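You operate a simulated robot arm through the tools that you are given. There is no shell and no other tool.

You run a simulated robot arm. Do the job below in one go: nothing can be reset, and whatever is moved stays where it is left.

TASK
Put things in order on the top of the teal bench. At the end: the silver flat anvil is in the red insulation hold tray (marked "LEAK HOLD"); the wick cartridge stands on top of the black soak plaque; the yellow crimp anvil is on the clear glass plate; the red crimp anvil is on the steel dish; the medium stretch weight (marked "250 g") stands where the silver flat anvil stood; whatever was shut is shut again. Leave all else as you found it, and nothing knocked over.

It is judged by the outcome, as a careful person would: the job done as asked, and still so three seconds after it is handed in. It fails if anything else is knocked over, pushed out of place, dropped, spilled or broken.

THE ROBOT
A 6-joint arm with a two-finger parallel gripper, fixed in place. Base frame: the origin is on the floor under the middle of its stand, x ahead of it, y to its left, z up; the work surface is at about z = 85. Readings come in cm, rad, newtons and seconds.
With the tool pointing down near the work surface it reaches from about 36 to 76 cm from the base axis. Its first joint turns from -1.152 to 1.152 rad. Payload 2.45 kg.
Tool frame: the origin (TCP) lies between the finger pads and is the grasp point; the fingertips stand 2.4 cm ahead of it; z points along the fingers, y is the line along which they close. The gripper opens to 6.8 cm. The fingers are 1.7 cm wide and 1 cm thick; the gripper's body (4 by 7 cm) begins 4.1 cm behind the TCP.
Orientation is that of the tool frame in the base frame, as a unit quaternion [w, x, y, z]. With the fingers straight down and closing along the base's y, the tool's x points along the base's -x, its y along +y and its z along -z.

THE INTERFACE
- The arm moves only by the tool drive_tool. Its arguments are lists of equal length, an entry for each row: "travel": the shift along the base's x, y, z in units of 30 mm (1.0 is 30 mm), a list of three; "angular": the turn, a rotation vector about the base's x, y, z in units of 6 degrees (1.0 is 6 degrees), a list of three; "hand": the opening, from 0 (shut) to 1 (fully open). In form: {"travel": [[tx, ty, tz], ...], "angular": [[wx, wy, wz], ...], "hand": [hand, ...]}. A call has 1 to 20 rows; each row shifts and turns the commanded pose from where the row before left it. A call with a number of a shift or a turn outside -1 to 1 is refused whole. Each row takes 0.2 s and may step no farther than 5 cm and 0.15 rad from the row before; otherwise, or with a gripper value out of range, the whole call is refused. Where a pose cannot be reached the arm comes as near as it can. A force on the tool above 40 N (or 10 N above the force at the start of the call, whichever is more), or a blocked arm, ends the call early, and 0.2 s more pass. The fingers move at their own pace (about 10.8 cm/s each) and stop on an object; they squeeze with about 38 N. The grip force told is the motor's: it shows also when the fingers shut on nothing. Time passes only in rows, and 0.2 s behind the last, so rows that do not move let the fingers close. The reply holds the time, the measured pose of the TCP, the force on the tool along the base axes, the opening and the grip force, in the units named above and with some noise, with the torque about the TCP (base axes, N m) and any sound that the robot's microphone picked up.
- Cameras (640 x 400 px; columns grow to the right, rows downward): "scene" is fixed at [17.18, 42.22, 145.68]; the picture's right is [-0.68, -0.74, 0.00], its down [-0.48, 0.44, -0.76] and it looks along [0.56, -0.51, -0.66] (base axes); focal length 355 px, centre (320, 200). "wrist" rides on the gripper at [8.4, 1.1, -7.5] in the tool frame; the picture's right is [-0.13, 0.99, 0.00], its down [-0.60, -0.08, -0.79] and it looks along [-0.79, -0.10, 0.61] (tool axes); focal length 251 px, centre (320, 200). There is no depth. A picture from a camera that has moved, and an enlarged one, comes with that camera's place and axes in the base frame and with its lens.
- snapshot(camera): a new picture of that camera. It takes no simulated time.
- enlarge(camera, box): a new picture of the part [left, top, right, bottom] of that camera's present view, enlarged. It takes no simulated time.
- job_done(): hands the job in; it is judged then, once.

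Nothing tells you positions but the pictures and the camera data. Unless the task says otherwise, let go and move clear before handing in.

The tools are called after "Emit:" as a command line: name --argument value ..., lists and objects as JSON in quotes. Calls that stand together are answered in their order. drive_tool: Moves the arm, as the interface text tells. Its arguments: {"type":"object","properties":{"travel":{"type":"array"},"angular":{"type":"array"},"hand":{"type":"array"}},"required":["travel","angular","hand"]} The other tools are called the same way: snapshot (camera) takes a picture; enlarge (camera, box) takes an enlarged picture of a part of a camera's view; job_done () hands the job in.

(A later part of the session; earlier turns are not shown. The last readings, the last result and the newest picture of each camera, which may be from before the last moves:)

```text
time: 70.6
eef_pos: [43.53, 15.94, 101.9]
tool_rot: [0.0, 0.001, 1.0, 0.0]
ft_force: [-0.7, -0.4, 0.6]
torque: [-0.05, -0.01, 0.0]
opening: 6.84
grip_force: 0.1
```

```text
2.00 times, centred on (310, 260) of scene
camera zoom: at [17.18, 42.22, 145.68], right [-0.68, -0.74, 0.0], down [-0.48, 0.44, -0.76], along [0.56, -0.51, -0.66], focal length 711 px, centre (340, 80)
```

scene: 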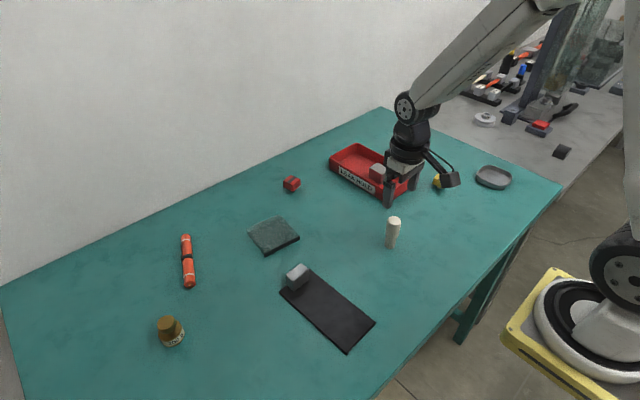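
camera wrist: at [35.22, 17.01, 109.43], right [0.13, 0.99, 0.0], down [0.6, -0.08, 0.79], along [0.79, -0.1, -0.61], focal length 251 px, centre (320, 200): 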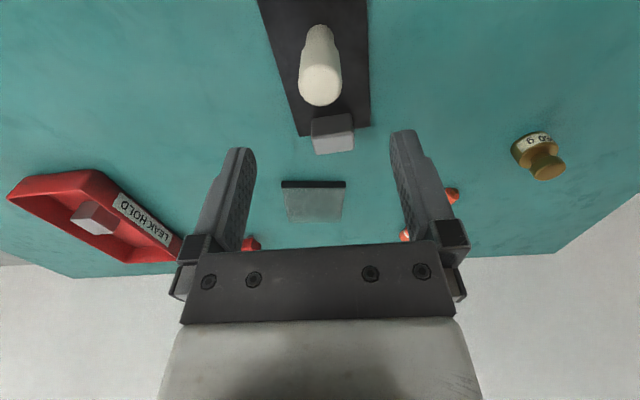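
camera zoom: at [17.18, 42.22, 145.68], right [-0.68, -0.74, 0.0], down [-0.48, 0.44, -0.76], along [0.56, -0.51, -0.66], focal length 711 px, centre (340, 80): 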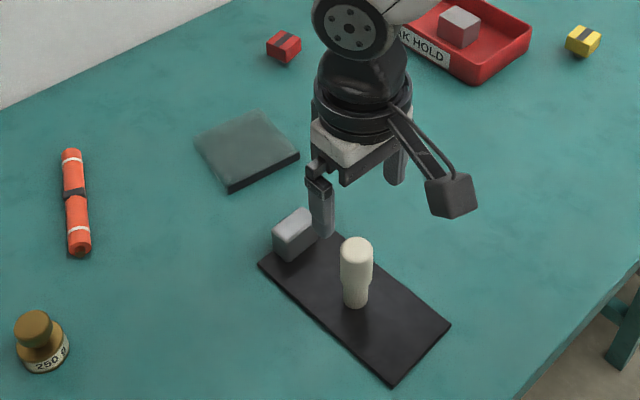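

The cartridge stands on the plaque, upright. Next is the yellow crimp anvil near (50.5, −31.8), turned about 6°; I'll hover over it.

Emit:
drive_tool --travel '[[0.137, -0.936, -0.03], [0.137, -0.936, -0.03], [0.137, -0.936, -0.03], [0.137, -0.936, -0.03], [0.137, -0.936, -0.03], [0.137, -0.936, -0.03], [0.137, -0.936, -0.03], [0.137, -0.936, -0.03], [0.137, -0.936, -0.03], [0.137, -0.936, -0.03], [0.137, -0.936, -0.03], [0.137, -0.936, -0.03], [0.137, -0.936, -0.03], [0.137, -0.936, -0.03], [0.137, -0.936, -0.03], [0.137, -0.936, -0.03], [0.137, -0.936, -0.03], [0, 0, 0]]' --angular '[[0, 0, 0.108], [0, 0, 0.108], [0, 0, 0.108], [0, 0, 0.108], [0, 0, 0.108], [0, 0, 0.108], [0, 0, 0.108], [0, 0, 0.108], [0, 0, 0.108], [0, 0, 0.108], [0, 0, 0], [0, 0, 0], [0, 0, 0], [0, 0, 0], [0, 0, 0], [0, 0, 0], [0, 0, 0], [0, 0, 0]]' --hand '[1, 1, 1, 1, 1, 1, 1, 1, 1, 1, 1, 1, 1, 1, 1, 1, 1, 1]'

Emit:
snapshot --camera "wrist"

Emit:
enlarge --camera "wrist" --box '[240, 10, 400, 110]'

```text
time: 74.4
eef_pos: [50.5, -32.01, 100.42]
tool_rot: [0.001, -0.057, 0.998, 0.0]
ft_force: [-0.3, 0.3, -0.1]
torque: [-0.03, -0.02, 0.03]
opening: 6.82
grip_force: 0.1
```

```text
taken
camera wrist: at [42.03, -31.88, 107.92], right [0.02, 1.0, 0.0], down [0.61, -0.01, 0.79], along [0.79, -0.01, -0.61], focal length 251 px, centre (320, 200)
```

wrist: 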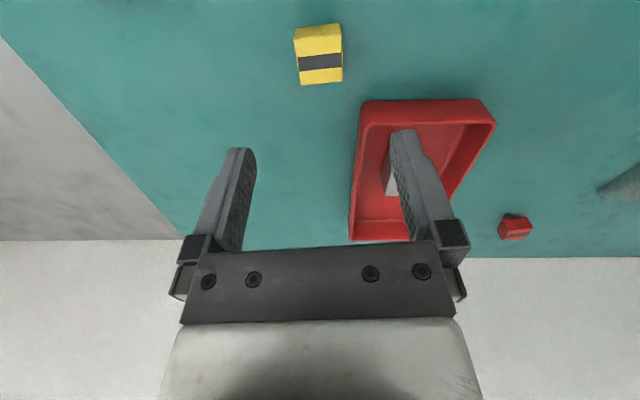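

```text
4.00 times, centred on (320, 60) of wrist
camera zoom: at [42.03, -31.88, 107.92], right [0.02, 1.0, 0.0], down [0.61, -0.01, 0.79], along [0.79, -0.01, -0.61], focal length 1006 px, centre (320, 760)
```

zoom: 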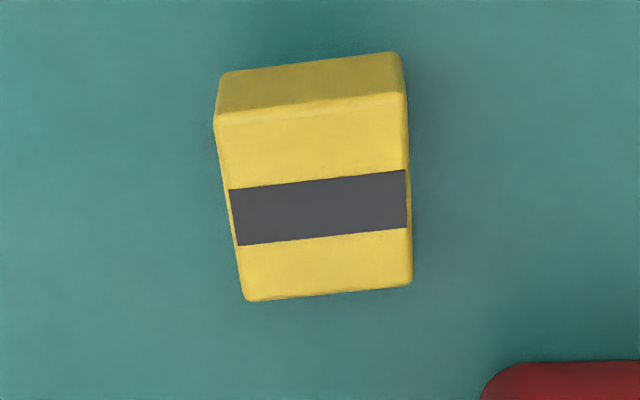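

The yellow anvil's centre is (50.5, −32.0), exactly under the gripper and aligned at 6.5°. I'll descend around its head.

Emit:
drive_tool --travel '[[0, 0, -0.9], [0, 0, -0.9], [0, 0, -0.9], [0, 0, -0.7], [0, 0, -0.4], [0, 0, -0.2], [0, 0, 0]]' --angular '[[0, 0, 0], [0, 0, 0], [0, 0, 0], [0, 0, 0], [0, 0, 0], [0, 0, 0], [0, 0, 0]]' --hand '[1, 1, 1, 1, 1, 1, 1]'

Emit:
snapshot --camera "wrist"

Emit:
enlarge --camera "scene" --box '[390, 140, 490, 220]'

```text
time: 76.0
eef_pos: [50.53, -31.86, 88.39]
tool_rot: [0.0, -0.056, 0.998, 0.0]
ft_force: [-0.2, 0.8, -1.2]
torque: [-0.01, 0.02, 0.01]
opening: 6.82
grip_force: 0.0
```

```text
taken
camera wrist: at [42.03, -31.77, 95.87], right [0.02, 1.0, 0.0], down [0.61, -0.01, 0.79], along [0.79, -0.01, -0.61], focal length 251 px, centre (320, 200)
```

wrist: 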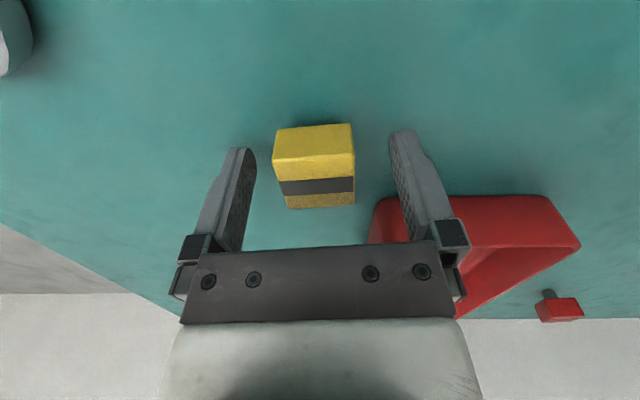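

```text
5.00 times, centred on (440, 180) of scene
camera zoom: at [17.18, 42.22, 145.68], right [-0.68, -0.74, 0.0], down [-0.48, 0.44, -0.76], along [0.56, -0.51, -0.66], focal length 1776 px, centre (-280, 300)
```

zoom: 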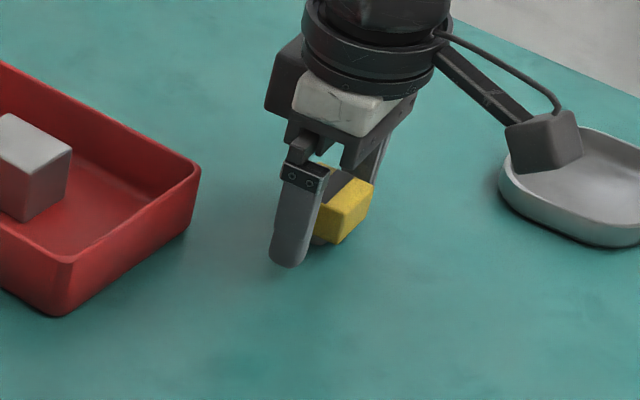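

The head is very slightly left of centre. I'll correct by about 1 mm, close in steps, and lift a little to check.

Emit:
drive_tool --travel '[[0, -0.04, 0], [0, 0, 0], [0, 0, 0], [0, 0, 0], [0, 0, 0], [0, 0, 0.3], [0, 0, 0.7], [0, 0, 0.8], [0, 0, 0]]' --angular '[[0, 0, 0], [0, 0, 0], [0, 0, 0], [0, 0, 0], [0, 0, 0], [0, 0, 0], [0, 0, 0], [0, 0, 0], [0, 0, 0]]' --hand '[1, 0.6, 0.35, 0.35, 0.35, 0.35, 0.35, 0.35, 0.35]'

Emit:
snapshot --camera "wrist"

Emit:
enlarge --camera "scene" --box '[390, 120, 490, 200]'

```text
time: 78.0
eef_pos: [50.62, -32.05, 93.75]
tool_rot: [-0.001, -0.056, 0.998, 0.0]
ft_force: [0.1, 0.5, -0.2]
torque: [0.03, -0.03, -0.05]
opening: 3.35
grip_force: 38.3
```

```text
taken
camera wrist: at [42.06, -31.92, 101.23], right [0.02, 1.0, 0.0], down [0.61, -0.01, 0.79], along [0.79, -0.01, -0.61], focal length 251 px, centre (320, 200)
```

wrist: 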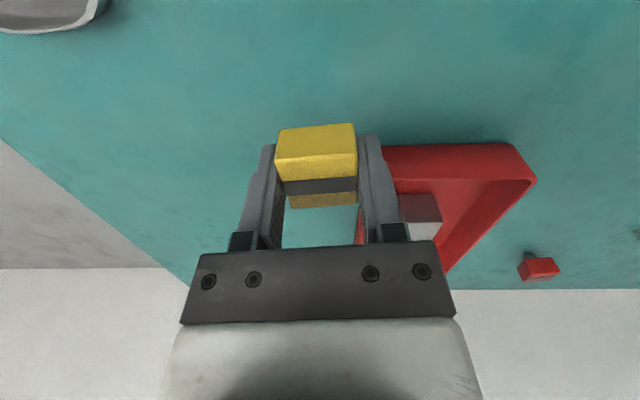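

```text
5.00 times, centred on (440, 160) of scene
camera zoom: at [17.18, 42.22, 145.68], right [-0.68, -0.74, 0.0], down [-0.48, 0.44, -0.76], along [0.56, -0.51, -0.66], focal length 1776 px, centre (-280, 400)
```

zoom: 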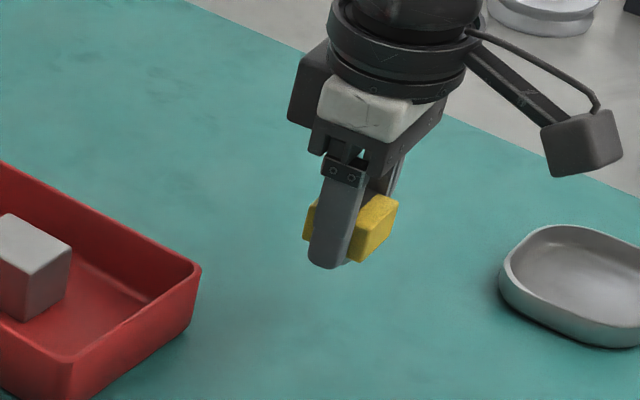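

The yellow anvil is held level at 3.35 cm. I'll raise it and carry it over the tray toward the glass plate near (67, 12).

Emit:
drive_tool --travel '[[0, 0, 0.9], [0, 0, 0.9], [0, 0, 0.4], [0.342, 0.917, 0], [0.342, 0.917, 0], [0.342, 0.917, 0], [0.342, 0.917, 0], [0.342, 0.917, 0], [0.342, 0.917, 0], [0.342, 0.917, 0], [0.342, 0.917, 0], [0.342, 0.917, 0], [0.342, 0.917, 0], [0.342, 0.917, 0], [0.342, 0.917, 0], [0.342, 0.917, 0], [0.342, 0.917, 0], [0, 0, 0]]' --angular '[[0, 0, 0], [0, 0, 0], [0, 0, 0], [0, 0, -0.108], [0, 0, -0.108], [0, 0, -0.108], [0, 0, -0.108], [0, 0, -0.108], [0, 0, -0.108], [0, 0, -0.108], [0, 0, -0.108], [0, 0, -0.108], [0, 0, -0.108], [0, 0, 0], [0, 0, 0], [0, 0, 0], [0, 0, 0], [0, 0, 0]]' --hand '[0.35, 0.35, 0.35, 0.35, 0.35, 0.35, 0.35, 0.35, 0.35, 0.35, 0.35, 0.35, 0.35, 0.35, 0.35, 0.35, 0.35, 0.35]'

Emit:
snapshot --camera "wrist"

Emit:
snapshot --camera "scene"

```text
time: 81.8
eef_pos: [64.92, 6.6, 100.35]
tool_rot: [-0.001, 0.001, 1.0, 0.0]
ft_force: [-0.1, -0.6, -1.9]
torque: [0.0, -0.02, -0.02]
opening: 3.34
grip_force: 38.1
```

```text
taken
camera wrist: at [56.57, 7.64, 107.88], right [0.13, 0.99, 0.0], down [0.6, -0.08, 0.79], along [0.79, -0.1, -0.61], focal length 251 px, centre (320, 200)
```

wrist: 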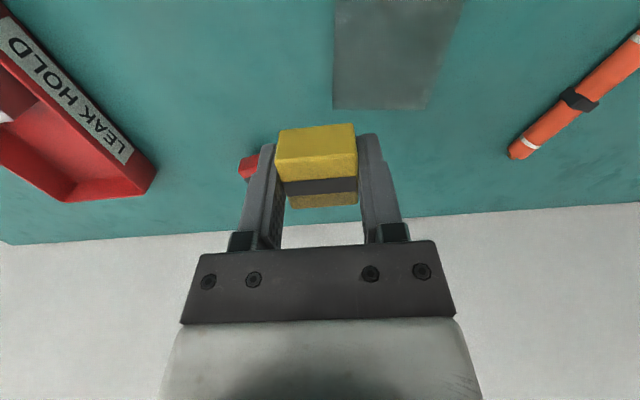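

```text
taken
```

scene: 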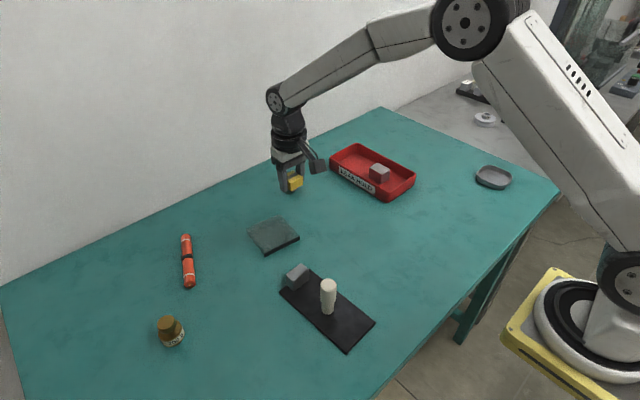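

The plate's centre works out to about (66.8, 12.2). I'll finish the traverse and lower partway to check alignment.

Emit:
drive_tool --travel '[[0.31, 0.93, 0], [0.31, 0.93, 0], [0, 0, -0.9], [0, 0, -0.9], [0, 0, -0.8], [0, 0, -0.3], [0, 0, 0]]' --angular '[[0, 0, -0.6], [0, 0, -0.6], [0, 0, 0], [0, 0, 0], [0, 0, 0], [0, 0, 0], [0, 0, 0]]' --hand '[0.35, 0.35, 0.35, 0.35, 0.35, 0.35, 0.35]'

Emit:
snapshot --camera "wrist"

Emit:
enlarge --camera "scene" --box '[220, 180, 340, 280]'

```text
time: 83.4
eef_pos: [66.77, 12.05, 91.71]
tool_rot: [0.0, 0.064, 0.998, 0.0]
ft_force: [0.0, 0.1, -0.7]
torque: [0.0, -0.03, -0.01]
opening: 3.35
grip_force: 38.2
```

```text
taken
camera wrist: at [58.61, 14.14, 99.16], right [0.25, 0.97, 0.0], down [0.59, -0.15, 0.79], along [0.77, -0.2, -0.61], focal length 251 px, centre (320, 200)
```

wrist: 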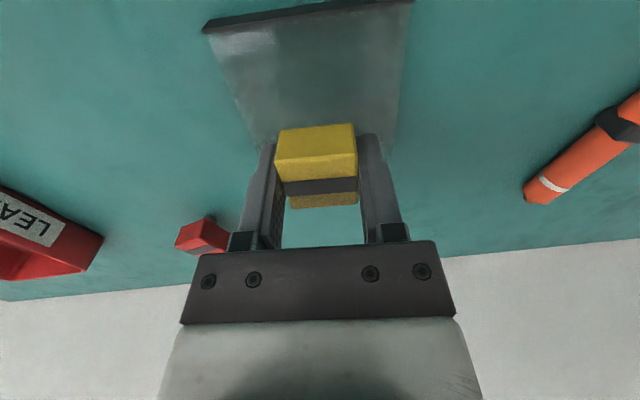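

```text
4.00 times, centred on (280, 230) of scene
camera zoom: at [17.18, 42.22, 145.68], right [-0.68, -0.74, 0.0], down [-0.48, 0.44, -0.76], along [0.56, -0.51, -0.66], focal length 1421 px, centre (480, 80)
```

zoom: 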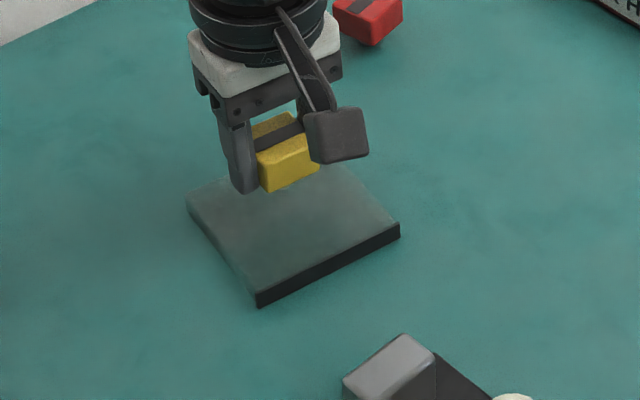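

The anvil hangs over the middle of the plate. I'll lower it in fine steps to contact.

Emit:
drive_tool --travel '[[0, 0, -0.35], [0, 0, -0.2], [0, 0, -0.08], [0, 0, 0]]' --angular '[[0, 0, 0], [0, 0, 0], [0, 0, 0], [0, 0, 0]]' --hand '[0.35, 0.35, 0.35, 0.35]'

Emit:
drive_tool --travel '[[0, 0, -0.04], [0, 0, -0.03], [0, 0, 0]]' --angular '[[0, 0, 0], [0, 0, 0], [0, 0, 0]]' --hand '[0.35, 0.35, 0.35]'

Emit:
enlarge --camera "scene" --box '[220, 180, 340, 280]'

```text
time: 84.4
eef_pos: [66.87, 11.99, 89.98]
tool_rot: [0.002, 0.064, 0.998, 0.001]
ft_force: [-4.0, -1.4, 14.6]
torque: [-0.07, 0.16, -0.02]
opening: 3.32
grip_force: 38.1
```

```text
time: 85.2
eef_pos: [66.92, 11.91, 89.95]
tool_rot: [0.002, 0.063, 0.998, 0.001]
ft_force: [-3.6, -2.5, 26.5]
torque: [-0.04, 0.07, 0.03]
opening: 3.34
grip_force: 37.5
```

```text
4.00 times, centred on (280, 230) of scene
camera zoom: at [17.11, 42.21, 145.69], right [-0.68, -0.74, 0.0], down [-0.48, 0.44, -0.76], along [0.56, -0.51, -0.66], focal length 1421 px, centre (480, 80)
```

zoom: 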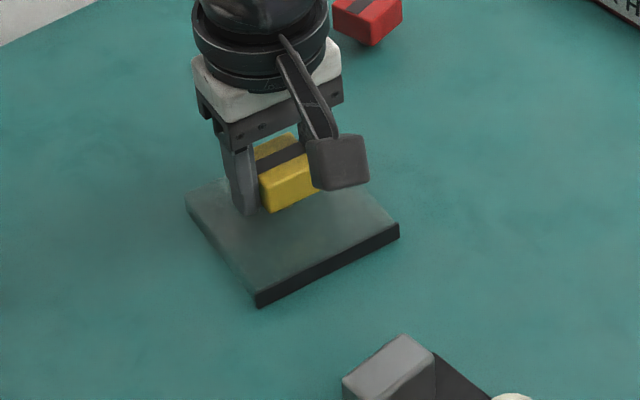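

I overshot into firm contact (26 N); the plate didn't shift. I'll back off until the force is light, then release.

Emit:
drive_tool --travel '[[0, 0, 0.06], [0, 0, 0.05], [0, 0, 0]]' --angular '[[0, 0, 0], [0, 0, 0], [0, 0, 0]]' --hand '[0.35, 0.35, 0.35]'

```text
time: 86.0
eef_pos: [66.66, 12.03, 89.97]
tool_rot: [-0.001, 0.064, 0.998, -0.001]
ft_force: [3.0, -1.2, 7.6]
torque: [-0.04, -0.14, 0.01]
opening: 3.37
grip_force: 37.8
```

Emit:
drive_tool --travel '[[0, 0, 0.025], [0, 0, 0]]' --angular '[[0, 0, 0], [0, 0, 0]]' --hand '[0.35, 0.35]'

Emit:
snapshot --camera "wrist"

```text
time: 86.6
eef_pos: [66.63, 11.98, 89.9]
tool_rot: [-0.002, 0.063, 0.998, -0.001]
ft_force: [-0.3, -1.5, 1.5]
torque: [0.0, 0.0, -0.02]
opening: 3.35
grip_force: 38.2
```

```text
taken
camera wrist: at [58.53, 14.21, 97.45], right [0.25, 0.97, 0.0], down [0.59, -0.15, 0.79], along [0.76, -0.2, -0.61], focal length 251 px, centre (320, 200)
```

wrist: 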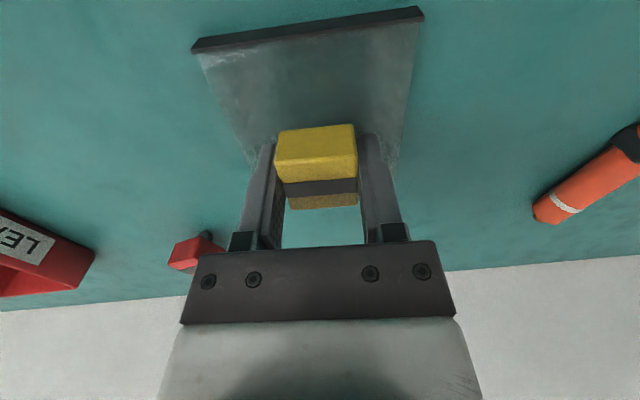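

Light contact (1.5 N) and level. I'll release in steps and rise straight up.

Emit:
drive_tool --travel '[[0, 0, 0], [0, 0, 0], [0, 0, 0], [0, 0, 0], [0, 0, 0.3], [0, 0, 0.8], [0, 0, 1], [0, 0, 1], [0, 0, 0.6], [0, 0, 0]]' --angular '[[0, 0, 0], [0, 0, 0], [0, 0, 0], [0, 0, 0], [0, 0, 0], [0, 0, 0], [0, 0, 0], [0, 0, 0], [0, 0, 0], [0, 0, 0]]' --hand '[0.52, 0.6, 0.9, 1, 1, 1, 1, 1, 1, 1]'

Emit:
snapshot --camera "wrist"

Emit:
enlarge --camera "scene" --box '[220, 160, 340, 280]'

```text
time: 88.8
eef_pos: [66.74, 12.08, 101.3]
tool_rot: [0.0, 0.063, 0.998, -0.001]
ft_force: [-0.2, 0.3, 0.3]
torque: [-0.02, -0.01, -0.02]
opening: 6.78
grip_force: 0.0
```

```text
taken
camera wrist: at [58.6, 14.23, 108.73], right [0.25, 0.97, 0.0], down [0.59, -0.15, 0.79], along [0.77, -0.2, -0.61], focal length 251 px, centre (320, 200)
```

wrist: 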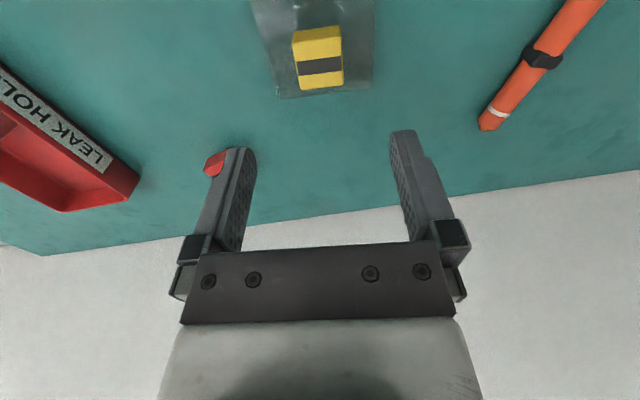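

```text
3.33 times, centred on (280, 220) of scene
camera zoom: at [17.18, 42.22, 145.68], right [-0.68, -0.74, 0.0], down [-0.48, 0.44, -0.76], along [0.56, -0.51, -0.66], focal length 1184 px, centre (453, 133)
```

zoom: 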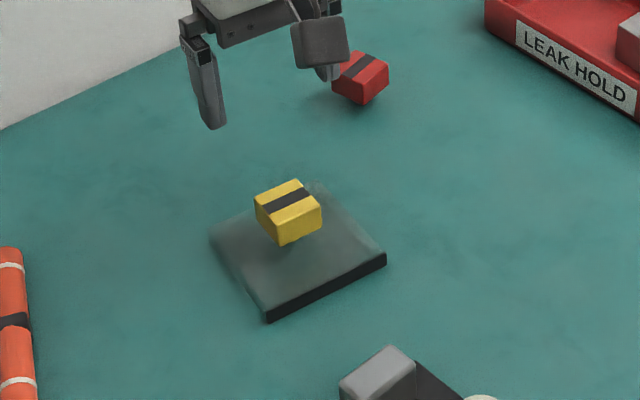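

Emit:
enlarge --camera "scene" --box '[235, 205, 305, 260]'

Emit:
enlarge --camera "wrist" --box '[240, 0, 400, 110]'

Emit:
enlarge --camera "wrist" --box '[180, 120, 280, 200]'

```text
7.27 times, centred on (270, 232) of scene
camera zoom: at [17.18, 42.22, 145.68], right [-0.68, -0.74, 0.0], down [-0.48, 0.44, -0.76], along [0.56, -0.51, -0.66], focal length 2584 px, centre (684, -36)
```

zoom: 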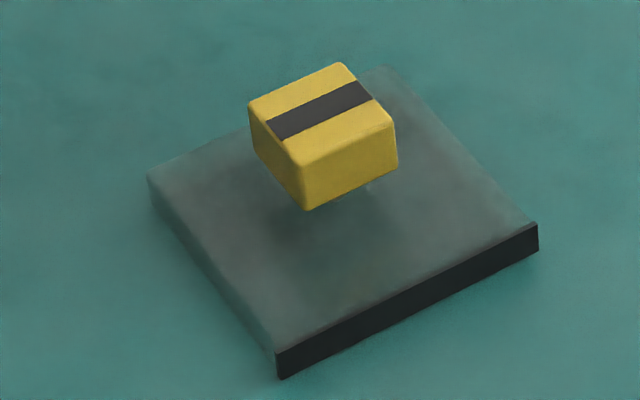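

```text
3.64 times, centred on (320, 55) of wrist
camera zoom: at [58.6, 14.23, 108.73], right [0.25, 0.97, 0.0], down [0.59, -0.15, 0.79], along [0.77, -0.2, -0.61], focal length 914 px, centre (320, 727)
```

zoom: 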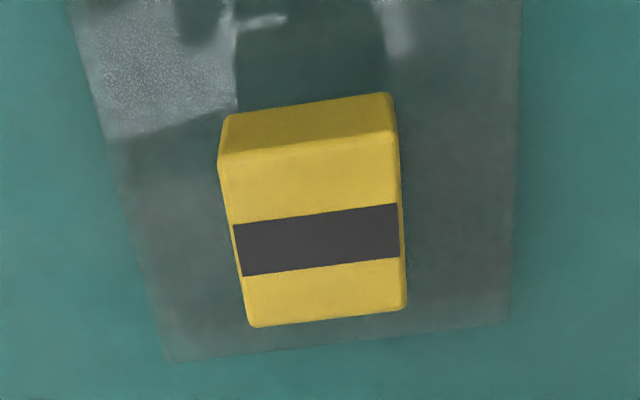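

```text
5.00 times, centred on (230, 160) of wrist
camera zoom: at [58.6, 14.23, 108.73], right [0.25, 0.97, 0.0], down [0.59, -0.15, 0.79], along [0.77, -0.2, -0.61], focal length 1257 px, centre (770, 400)
```

zoom: 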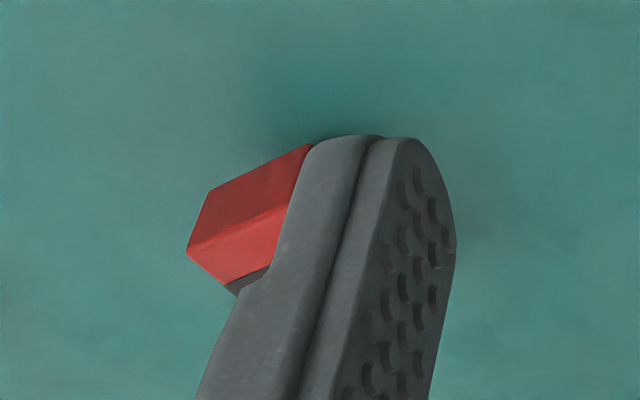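

The yellow anvil stands on its stem on the plate. Next is the red anvil near (76.5, −2.1), turned about 12° and at the edge of reach; I'll hover close to it and measure.

Emit:
drive_tool --travel '[[0.487, -0.94, -0.1], [0.487, -0.94, -0.1], [0.487, -0.94, -0.1], [0.487, -0.94, -0.1], [0.487, -0.94, -0.1], [0, 0, 0], [0, 0, 0]]' --angular '[[0, 0, 0.64], [0, 0, 0.64], [0, 0, 0.64], [0, 0, 0.64], [0, 0, 0.64], [0, 0, 0], [0, 0, 0]]' --hand '[1, 1, 1, 1, 1, 1, 1]'

Emit:
snapshot --camera "wrist"

Emit:
enlarge --camera "wrist" --box '[240, 20, 400, 140]'

```text
time: 90.4
eef_pos: [73.93, -2.22, 99.57]
tool_rot: [0.0, -0.105, 0.995, 0.0]
ft_force: [-0.1, -0.6, 0.6]
torque: [0.02, 0.01, 0.0]
opening: 6.77
grip_force: 0.0
```

```text
taken
camera wrist: at [65.56, -2.92, 107.05], right [-0.08, 1.0, 0.0], down [0.61, 0.05, 0.79], along [0.79, 0.06, -0.61], focal length 251 px, centre (320, 200)
```

wrist: 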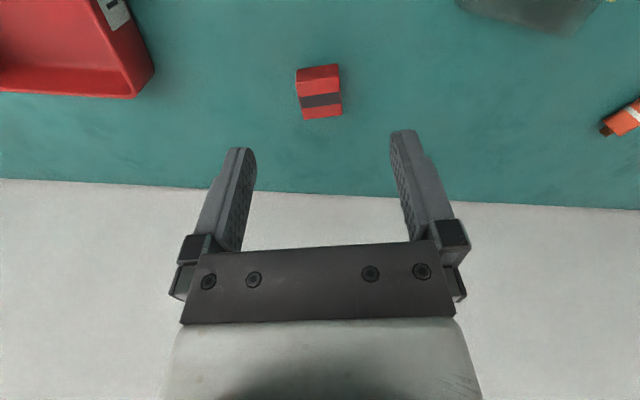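

```text
3.33 times, centred on (320, 80) of wrist
camera zoom: at [65.56, -2.92, 107.05], right [-0.08, 1.0, 0.0], down [0.61, 0.05, 0.79], along [0.79, 0.06, -0.61], focal length 838 px, centre (320, 600)
```

zoom: 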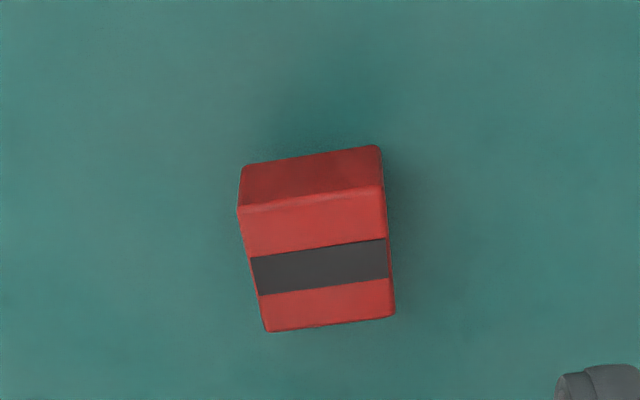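

The red anvil's centre is (76.57, −1.96), turned about 13°. I'll test at a safe height whether the arm reaches x = 76.5 with the tool vertical.

Emit:
drive_tool --travel '[[0.45, 0.05, -0.4], [0.42, 0.04, -0.4], [0, 0, -0.5], [0, 0, 0], [0, 0, 0]]' --angular '[[0, 0, 0.15], [0, 0, 0], [0, 0, 0], [0, 0, 0], [0, 0, 0]]' --hand '[1, 1, 1, 1, 1]'

Emit:
snapshot --camera "wrist"

Emit:
snapshot --camera "scene"

```text
time: 91.6
eef_pos: [76.51, -1.99, 95.71]
tool_rot: [0.0, -0.112, 0.994, -0.001]
ft_force: [0.0, -0.3, -0.1]
torque: [0.0, -0.01, 0.02]
opening: 6.82
grip_force: 0.0
```

```text
taken
camera wrist: at [68.19, -2.75, 103.22], right [-0.09, 1.0, 0.0], down [0.61, 0.06, 0.79], along [0.79, 0.07, -0.61], focal length 251 px, centre (320, 200)
```

wrist: 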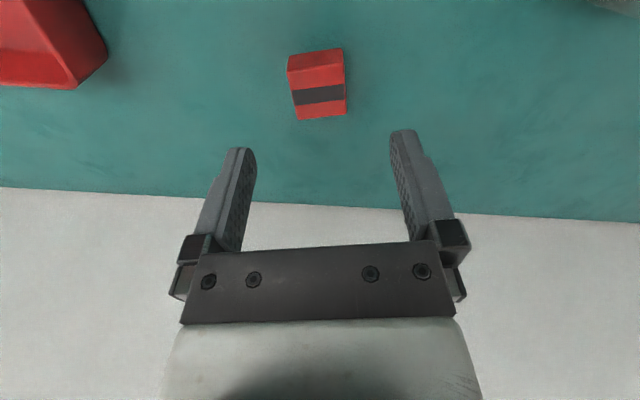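

```text
taken
```

scene: 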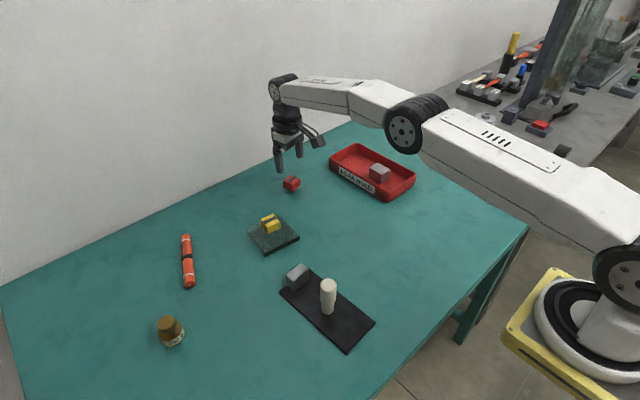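

It reaches (76.5, −2.0) upright. I'll descend until the fingertips straddle the head, and check the pose.

Emit:
drive_tool --travel '[[0, 0, -0.7], [0, 0, -0.7], [0, 0, -0.4], [0, 0, -0.3], [0, 0, 0], [0, 0, 0]]' --angular '[[0, 0, 0], [0, 0, 0], [0, 0, 0], [0, 0, 0], [0, 0, 0], [0, 0, 0]]' --hand '[1, 1, 1, 1, 1, 1]'

Emit:
snapshot --camera "wrist"

Emit:
enlarge --camera "scene" --box '[250, 130, 350, 210]'

```text
time: 93.0
eef_pos: [76.62, -1.74, 89.4]
tool_rot: [0.0, -0.112, 0.994, 0.001]
ft_force: [-0.2, 0.2, 1.0]
torque: [-0.01, 0.0, 0.02]
opening: 6.79
grip_force: 0.1
```

```text
taken
camera wrist: at [68.22, -2.68, 96.98], right [-0.09, 1.0, 0.0], down [0.61, 0.06, 0.79], along [0.79, 0.07, -0.61], focal length 251 px, centre (320, 200)
```

wrist: 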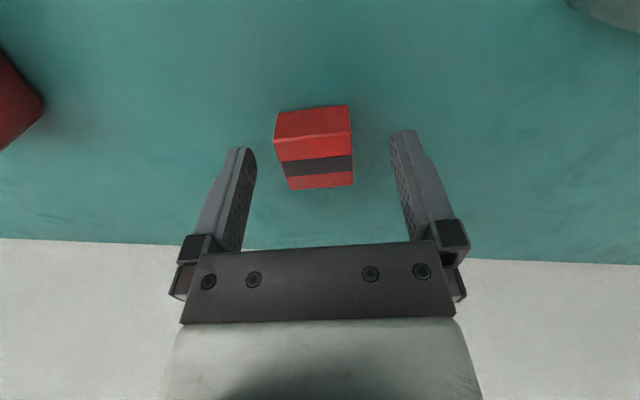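

```text
5.00 times, centred on (300, 170) of scene
camera zoom: at [17.18, 42.22, 145.68], right [-0.68, -0.74, 0.0], down [-0.48, 0.44, -0.76], along [0.56, -0.51, -0.66], focal length 1776 px, centre (420, 350)
```

zoom: 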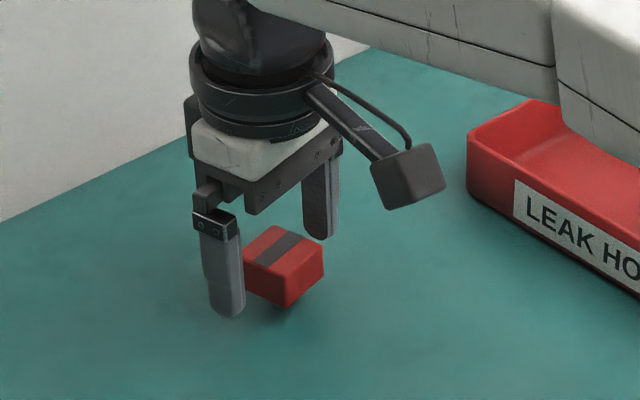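

Reach is fine and the head is nearly centred. I'll make a 1 mm correction, go slightly lower, then grip and lift.

Emit:
drive_tool --travel '[[0.005, -0.035, -0.12], [0, 0, 0], [0, 0, 0], [0, 0, 0], [0, 0, 0], [0, 0, 0], [0, 0, 0.3], [0, 0, 0.7], [0, 0, 0.7], [0, 0, 0]]' --angular '[[0, 0, 0], [0, 0, 0], [0, 0, 0], [0, 0, 0], [0, 0, 0], [0, 0, 0], [0, 0, 0], [0, 0, 0], [0, 0, 0], [0, 0, 0]]' --hand '[1, 1, 0.6, 0.35, 0.35, 0.35, 0.35, 0.35, 0.35, 0.35]'

Emit:
snapshot --camera "wrist"

Emit:
enlarge --camera "scene" --box '[250, 120, 350, 200]'

```text
time: 95.2
eef_pos: [76.95, -1.86, 94.16]
tool_rot: [0.0, -0.111, 0.994, 0.0]
ft_force: [-0.4, 0.0, -0.6]
torque: [0.04, 0.03, 0.01]
opening: 3.34
grip_force: 37.9
```

```text
taken
camera wrist: at [68.51, -2.61, 101.64], right [-0.09, 1.0, 0.0], down [0.61, 0.06, 0.79], along [0.79, 0.07, -0.61], focal length 251 px, centre (320, 200)
```

wrist: 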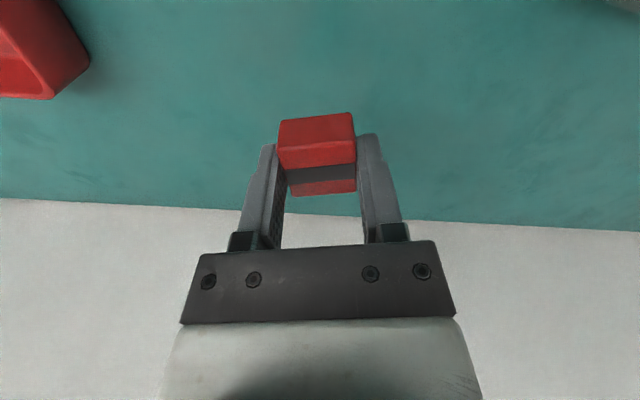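

```text
5.00 times, centred on (300, 160) of scene
camera zoom: at [17.18, 42.22, 145.68], right [-0.68, -0.74, 0.0], down [-0.48, 0.44, -0.76], along [0.56, -0.51, -0.66], focal length 1776 px, centre (420, 400)
```

zoom: 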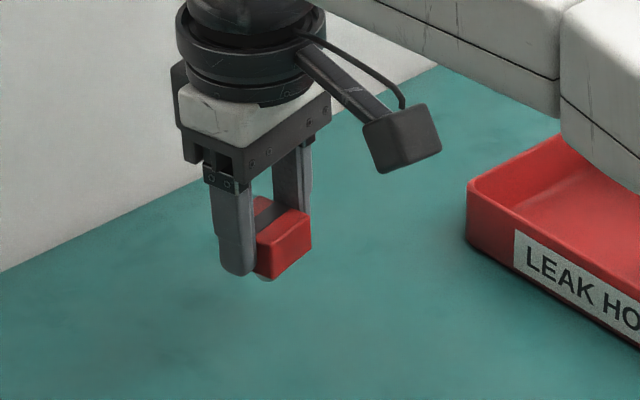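

The red anvil is held level at 3.34 cm. I'll carry it high over the tray to the steel dish near (42.3, −45.5).

Emit:
drive_tool --travel '[[0, 0, 0.9], [0, 0, 0.9], [-0.72, -0.908, 0], [-0.72, -0.908, 0], [-0.72, -0.908, 0], [-0.72, -0.908, 0], [-0.72, -0.908, 0], [-0.72, -0.908, 0], [-0.72, -0.908, 0], [-0.72, -0.908, 0], [-0.72, -0.908, 0], [-0.72, -0.908, 0], [-0.72, -0.908, 0], [-0.72, -0.908, 0], [-0.72, -0.908, 0], [-0.72, -0.908, 0], [0, 0, 0]]' --angular '[[0, 0, 0], [0, 0, 0], [0, 0, 0], [0, 0, 0], [0, 0, 0], [0, 0, 0], [0, 0, 0], [0, 0, 0], [0, 0, 0], [0, 0, 0], [0, 0, 0], [0, 0, 0], [0, 0, 0], [0, 0, 0], [0, 0, 0], [0, 0, 0], [0, 0, 0]]' --hand '[0.35, 0.35, 0.35, 0.35, 0.35, 0.35, 0.35, 0.35, 0.35, 0.35, 0.35, 0.35, 0.35, 0.35, 0.35, 0.35, 0.35]'

Emit:
snapshot --camera "wrist"

Emit:
snapshot --camera "scene"

```text
time: 98.8
eef_pos: [60.76, -43.72, 99.79]
tool_rot: [0.0, -0.112, 0.994, 0.0]
ft_force: [0.1, 0.3, -0.9]
torque: [-0.01, -0.03, 0.01]
opening: 3.35
grip_force: 37.8
out of reach, approached as far as the arm can: row 2, 3, 4, 5, 6, 7, 8, 9, 10, 11, 12, 13, 15
```

```text
taken
camera wrist: at [52.29, -44.58, 107.32], right [-0.09, 1.0, 0.0], down [0.61, 0.06, 0.79], along [0.79, 0.08, -0.61], focal length 251 px, centre (320, 200)
```

wrist: 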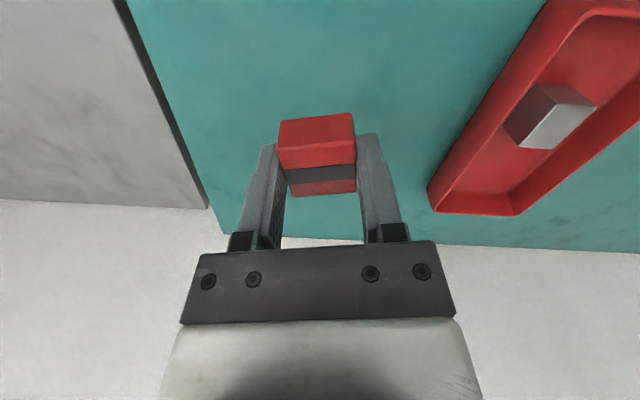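

```text
taken
```

scene: 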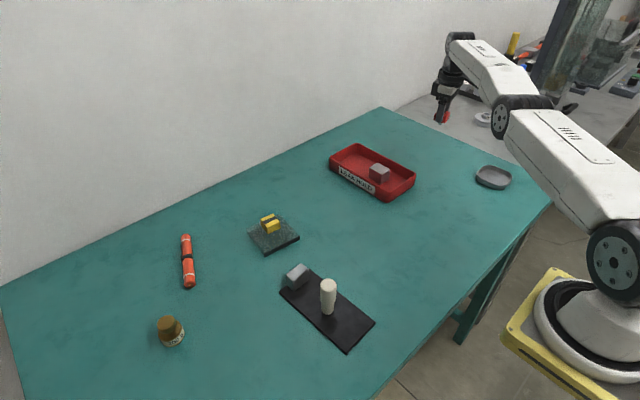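

The straight path brushed the reach limit, so the arm slid along it and stopped at (60.8, −43.7), well clear of everything. From here I'll move straight back in x toward the dish.

Emit:
drive_tool --travel '[[-0.85, -0.05, 0], [-0.85, -0.05, 0], [0, 0, 0]]' --angular '[[0, 0, 0], [0, 0, 0], [0, 0, 0]]' --hand '[0.35, 0.35, 0.35]'

```text
time: 99.6
eef_pos: [57.97, -46.36, 99.96]
tool_rot: [-0.001, -0.112, 0.994, 0.0]
ft_force: [0.1, 0.5, -1.3]
torque: [-0.02, 0.01, -0.03]
opening: 3.35
grip_force: 37.9
out of reach, approached as far as the arm can: row 1, 2
```

The arm is still held up by the near-straight elbow and moved only partly. I'll try small steps radially inward, at the same height, to get clear of that.

Emit:
drive_tool --travel '[[-0.15, 0.12, 0], [-0.15, 0.12, 0], [-0.2, 0.16, 0], [-0.2, 0.16, 0], [0, 0, 0]]' --angular '[[0, 0, 0], [0, 0, 0], [0, 0, 0], [0, 0, 0], [0, 0, 0]]' --hand '[0.35, 0.35, 0.35, 0.35, 0.35]'

Emit:
snapshot --camera "scene"

```text
time: 100.8
eef_pos: [58.03, -46.45, 99.96]
tool_rot: [0.0, -0.111, 0.994, 0.0]
ft_force: [0.6, 0.7, -0.4]
torque: [0.01, 0.0, 0.02]
opening: 3.36
grip_force: 38.1
out of reach, approached as far as the arm can: row 1, 2, 3, 4
```

```text
taken
```

scene: 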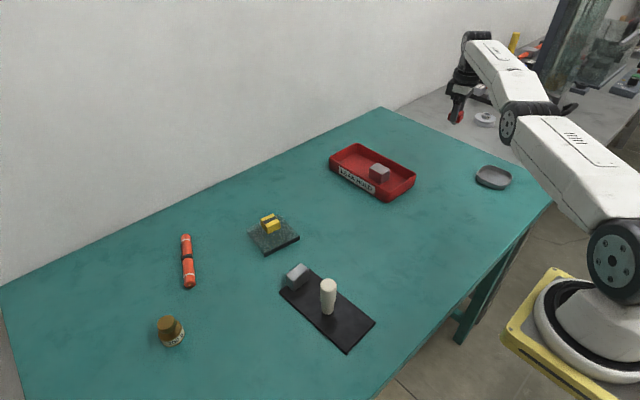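

The elbow is locked straight, so pure inward moves do nothing. A small downward move should bend the elbow again; there is open bench and ample clearance below.

Emit:
drive_tool --travel '[[0, 0, -0.4], [0, 0, -0.4], [-0.1, 0.08, -0.3], [0, 0, 0]]' --angular '[[0, 0, 0], [0, 0, 0], [0, 0, 0], [0, 0, 0]]' --hand '[0.35, 0.35, 0.35, 0.35]'

```text
time: 101.8
eef_pos: [57.95, -46.52, 96.54]
tool_rot: [-0.001, -0.111, 0.994, 0.0]
ft_force: [0.9, -0.4, -1.1]
torque: [0.01, 0.04, -0.01]
opening: 3.35
grip_force: 38.1
```

That freed it without any reach warnings. I'll move inward in modest steps.

Emit:
drive_tool --travel '[[-0.4, 0.2, -0.05], [-0.6, 0.2, 0], [-0.7, 0.1, 0], [0, 0, 0]]' --angular '[[0, 0, 0], [0, 0, 0], [0, 0, 0], [0, 0, 0]]' --hand '[0.35, 0.35, 0.35, 0.35]'

Emit:
snapshot --camera "wrist"

Emit:
snapshot --camera "scene"

```text
time: 102.8
eef_pos: [56.52, -47.75, 96.38]
tool_rot: [-0.002, -0.112, 0.994, 0.0]
ft_force: [0.6, -0.5, -0.8]
torque: [-0.01, -0.01, 0.01]
opening: 3.37
grip_force: 38.6
out of reach, approached as far as the arm can: row 1, 2, 3
```

```text
taken
camera wrist: at [48.14, -48.67, 104.0], right [-0.09, 1.0, 0.0], down [0.61, 0.06, 0.79], along [0.79, 0.08, -0.61], focal length 251 px, centre (320, 200)
```

wrist: 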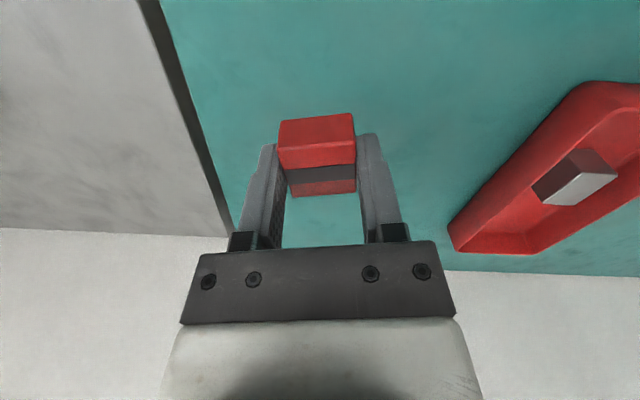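

```text
taken
```

scene: 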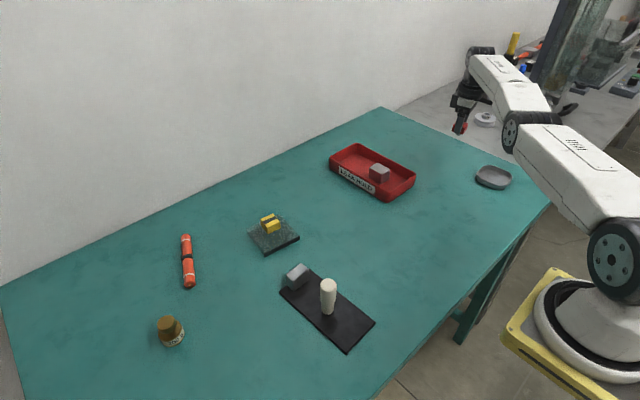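

The scene picture shows the cause: lifting at full stretch flipped the elbow below the shoulder–wrist line, where it is at its limit. I'll stretch the arm straight outward again over clear space, then move down and in so it folds the right way.

Emit:
drive_tool --travel '[[0.25, -0.21, 0], [0.25, -0.21, 0], [0.2, -0.17, 0], [0, 0, 0]]' --angular '[[0, 0, 0], [0, 0, 0], [0, 0, 0], [0, 0, 0]]' --hand '[0.35, 0.35, 0.35, 0.35]'

Emit:
snapshot --camera "scene"

```text
time: 103.8
eef_pos: [56.7, -47.84, 96.48]
tool_rot: [0.0, -0.112, 0.994, 0.0]
ft_force: [-0.8, 0.1, -1.2]
torque: [0.0, -0.03, 0.02]
opening: 3.35
grip_force: 38.1
out of reach, approached as far as the arm can: row 1, 2, 3
```

```text
taken
```

scene: 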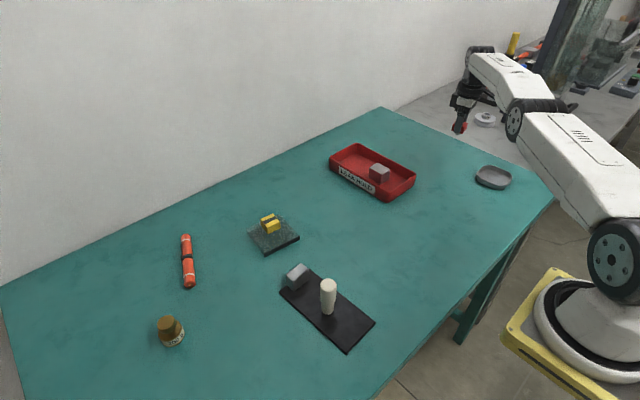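

Radial motion is locked both ways, so the elbow is exactly straight, and earlier stops fit a circle around a base axis at about x = 10.6. I'll push outward a touch, then lower a few centimetres over bare bench so the elbow folds upward.

Emit:
drive_tool --travel '[[0.15, -0.15, 0], [0, 0, -0.4], [0, 0, -0.4], [0, 0, -0.4], [0, 0, -0.3], [0, 0, 0]]' --angular '[[0, 0, 0], [0, 0, 0], [0, 0, 0], [0, 0, 0], [0, 0, 0], [0, 0, 0]]' --hand '[0.35, 0.35, 0.35, 0.35, 0.35, 0.35]'

Emit:
enlarge --camera "scene" --box '[420, 20, 640, 280]'

```text
time: 105.2
eef_pos: [56.56, -47.86, 92.02]
tool_rot: [0.0, -0.111, 0.994, 0.001]
ft_force: [0.2, -1.2, -1.2]
torque: [0.01, 0.01, 0.0]
opening: 3.33
grip_force: 37.7
out of reach, approached as far as the arm can: row 1
```

```text
1.54 times, centred on (530, 150) of scene
camera zoom: at [17.18, 42.22, 145.68], right [-0.68, -0.74, 0.0], down [-0.48, 0.44, -0.76], along [0.56, -0.51, -0.66], focal length 547 px, centre (-3, 277)
```

zoom: 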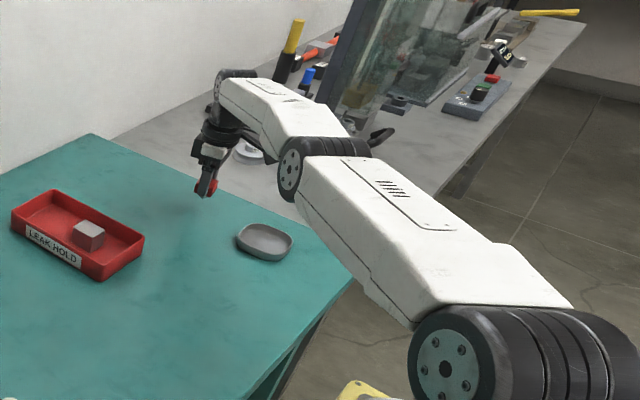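

Emit:
drive_tool --travel '[[-0.3, 0.3, -0.05], [-0.45, 0.45, 0], [-0.45, 0.45, 0], [0, 0, 0]]' --angular '[[0, 0, 0], [0, 0, 0], [0, 0, 0], [0, 0, 0]]' --hand '[0.35, 0.35, 0.35, 0.35]'

```text
time: 106.2
eef_pos: [53.08, -44.37, 92.04]
tool_rot: [0.0, -0.111, 0.994, -0.001]
ft_force: [0.2, -0.2, -1.2]
torque: [-0.01, 0.0, 0.01]
opening: 3.32
grip_force: 38.3
```

Freed: the arm is moving normally again with no warnings. I'll rise a little and move over to the dish.

Emit:
drive_tool --travel '[[-0.4, 0, 0.5], [-0.4, 0, 0.5], [-0.6, -0.05, 0.3], [-0.6, -0.1, 0], [-0.6, -0.1, 0], [0, 0, 0]]' --angular '[[0, 0, 0], [0, 0, 0], [0, 0, 0], [0, 0, 0], [0, 0, 0], [0, 0, 0]]' --hand '[0.35, 0.35, 0.35, 0.35, 0.35, 0.35]'

Emit:
snapshot --camera "wrist"

Emit:
snapshot --camera "scene"

```text
time: 107.6
eef_pos: [45.19, -45.12, 95.78]
tool_rot: [0.0, -0.112, 0.994, -0.001]
ft_force: [-0.2, 0.6, -1.2]
torque: [-0.01, -0.03, -0.02]
opening: 3.33
grip_force: 38.1
```

```text
taken
camera wrist: at [36.78, -45.88, 103.31], right [-0.09, 1.0, 0.0], down [0.61, 0.06, 0.79], along [0.79, 0.07, -0.61], focal length 251 px, centre (320, 200)
```

wrist: 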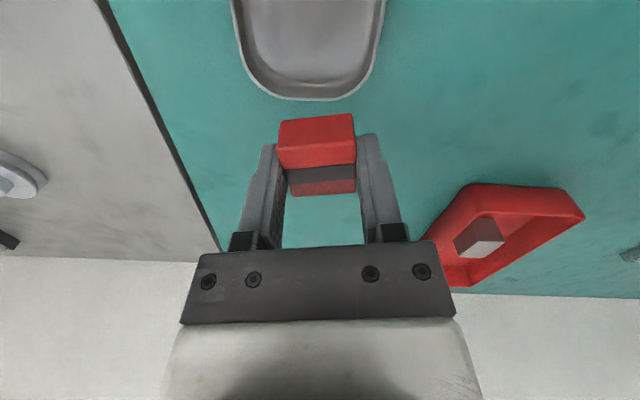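

```text
taken
```

scene: 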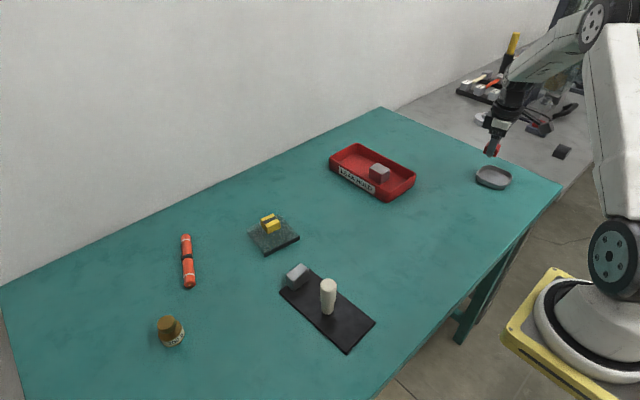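

The dish's centre is about (42.3, −46.0). I'll centre over it and lower partway to check.

Emit:
drive_tool --travel '[[-0.48, -0.15, 0], [-0.48, -0.15, 0], [0, 0, -0.5], [0, 0, -0.5], [0, 0, -0.3], [0, 0, 0]]' --angular '[[0, 0, 0], [0, 0, 0], [0, 0, 0], [0, 0, 0], [0, 0, 0], [0, 0, 0]]' --hand '[0.35, 0.35, 0.35, 0.35, 0.35, 0.35]'

Emit:
snapshot --camera "wrist"

Emit:
enlarge --camera "scene" --box '[440, 120, 540, 210]'

```text
time: 109.0
eef_pos: [42.38, -45.95, 91.97]
tool_rot: [0.0, -0.111, 0.994, -0.001]
ft_force: [1.5, 0.3, -1.1]
torque: [-0.01, 0.0, 0.0]
opening: 3.33
grip_force: 38.1
```

```text
taken
camera wrist: at [33.93, -46.84, 99.44], right [-0.09, 1.0, 0.0], down [0.61, 0.06, 0.79], along [0.79, 0.07, -0.61], focal length 251 px, centre (320, 200)
```

wrist: 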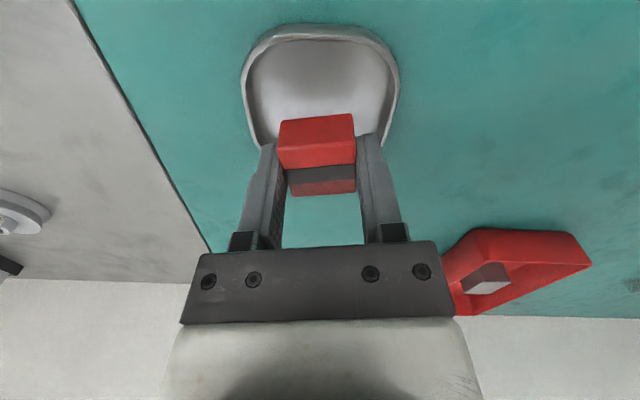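

```text
4.44 times, centred on (490, 165) of scene
camera zoom: at [17.18, 42.22, 145.68], right [-0.68, -0.74, 0.0], down [-0.48, 0.44, -0.76], along [0.56, -0.51, -0.66], focal length 1579 px, centre (-436, 356)
```

zoom: 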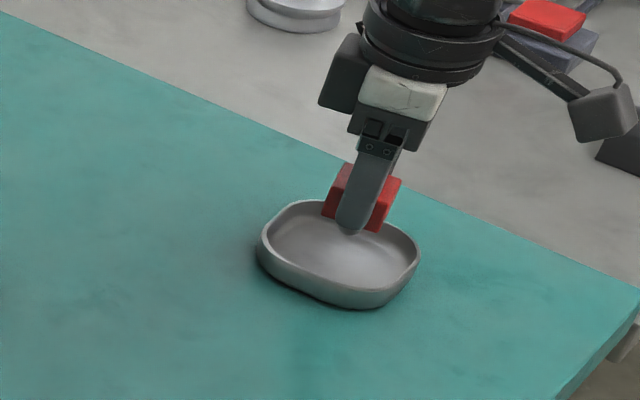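

The anvil is centred over the dish, with the fingertips staying above its rim. I'll lower in fine steps to contact.

Emit:
drive_tool --travel '[[0, 0, -0.3], [0, 0, -0.15], [0, 0, -0.05], [0, 0, 0]]' --angular '[[0, 0, 0], [0, 0, 0], [0, 0, 0], [0, 0, 0]]' --hand '[0.35, 0.35, 0.35, 0.35]'

Emit:
drive_tool --travel '[[0, 0, -0.05], [0, 0, -0.04], [0, 0, 0]]' --angular '[[0, 0, 0], [0, 0, 0], [0, 0, 0]]' --hand '[0.35, 0.35, 0.35]'

```text
time: 110.0
eef_pos: [42.36, -46.04, 90.38]
tool_rot: [-0.001, -0.112, 0.994, 0.0]
ft_force: [0.3, 0.1, -1.3]
torque: [0.01, 0.01, 0.0]
opening: 3.33
grip_force: 38.1
```

```text
time: 110.8
eef_pos: [42.35, -45.98, 90.1]
tool_rot: [0.0, -0.112, 0.994, 0.0]
ft_force: [0.2, -0.3, -0.6]
torque: [0.03, -0.01, 0.0]
opening: 3.33
grip_force: 38.5
```

Emit:
drive_tool --travel '[[0, 0, -0.04], [0, 0, -0.03], [0, 0, 0]]' --angular '[[0, 0, 0], [0, 0, 0], [0, 0, 0]]' --hand '[0.35, 0.35, 0.35]'

Emit:
drive_tool --travel '[[0, 0, -0.03], [0, 0, -0.02], [0, 0, 0]]' --angular '[[0, 0, 0], [0, 0, 0], [0, 0, 0]]' --hand '[0.35, 0.35, 0.35]'

```text
time: 111.6
eef_pos: [42.45, -45.97, 89.87]
tool_rot: [0.001, -0.111, 0.994, 0.0]
ft_force: [-0.7, -0.6, -0.9]
torque: [0.01, 0.02, -0.01]
opening: 3.35
grip_force: 38.3
```

```text
time: 112.4
eef_pos: [42.45, -46.04, 89.72]
tool_rot: [0.0, -0.112, 0.994, -0.001]
ft_force: [0.4, -0.6, -1.6]
torque: [0.0, -0.03, -0.01]
opening: 3.33
grip_force: 38.4
```

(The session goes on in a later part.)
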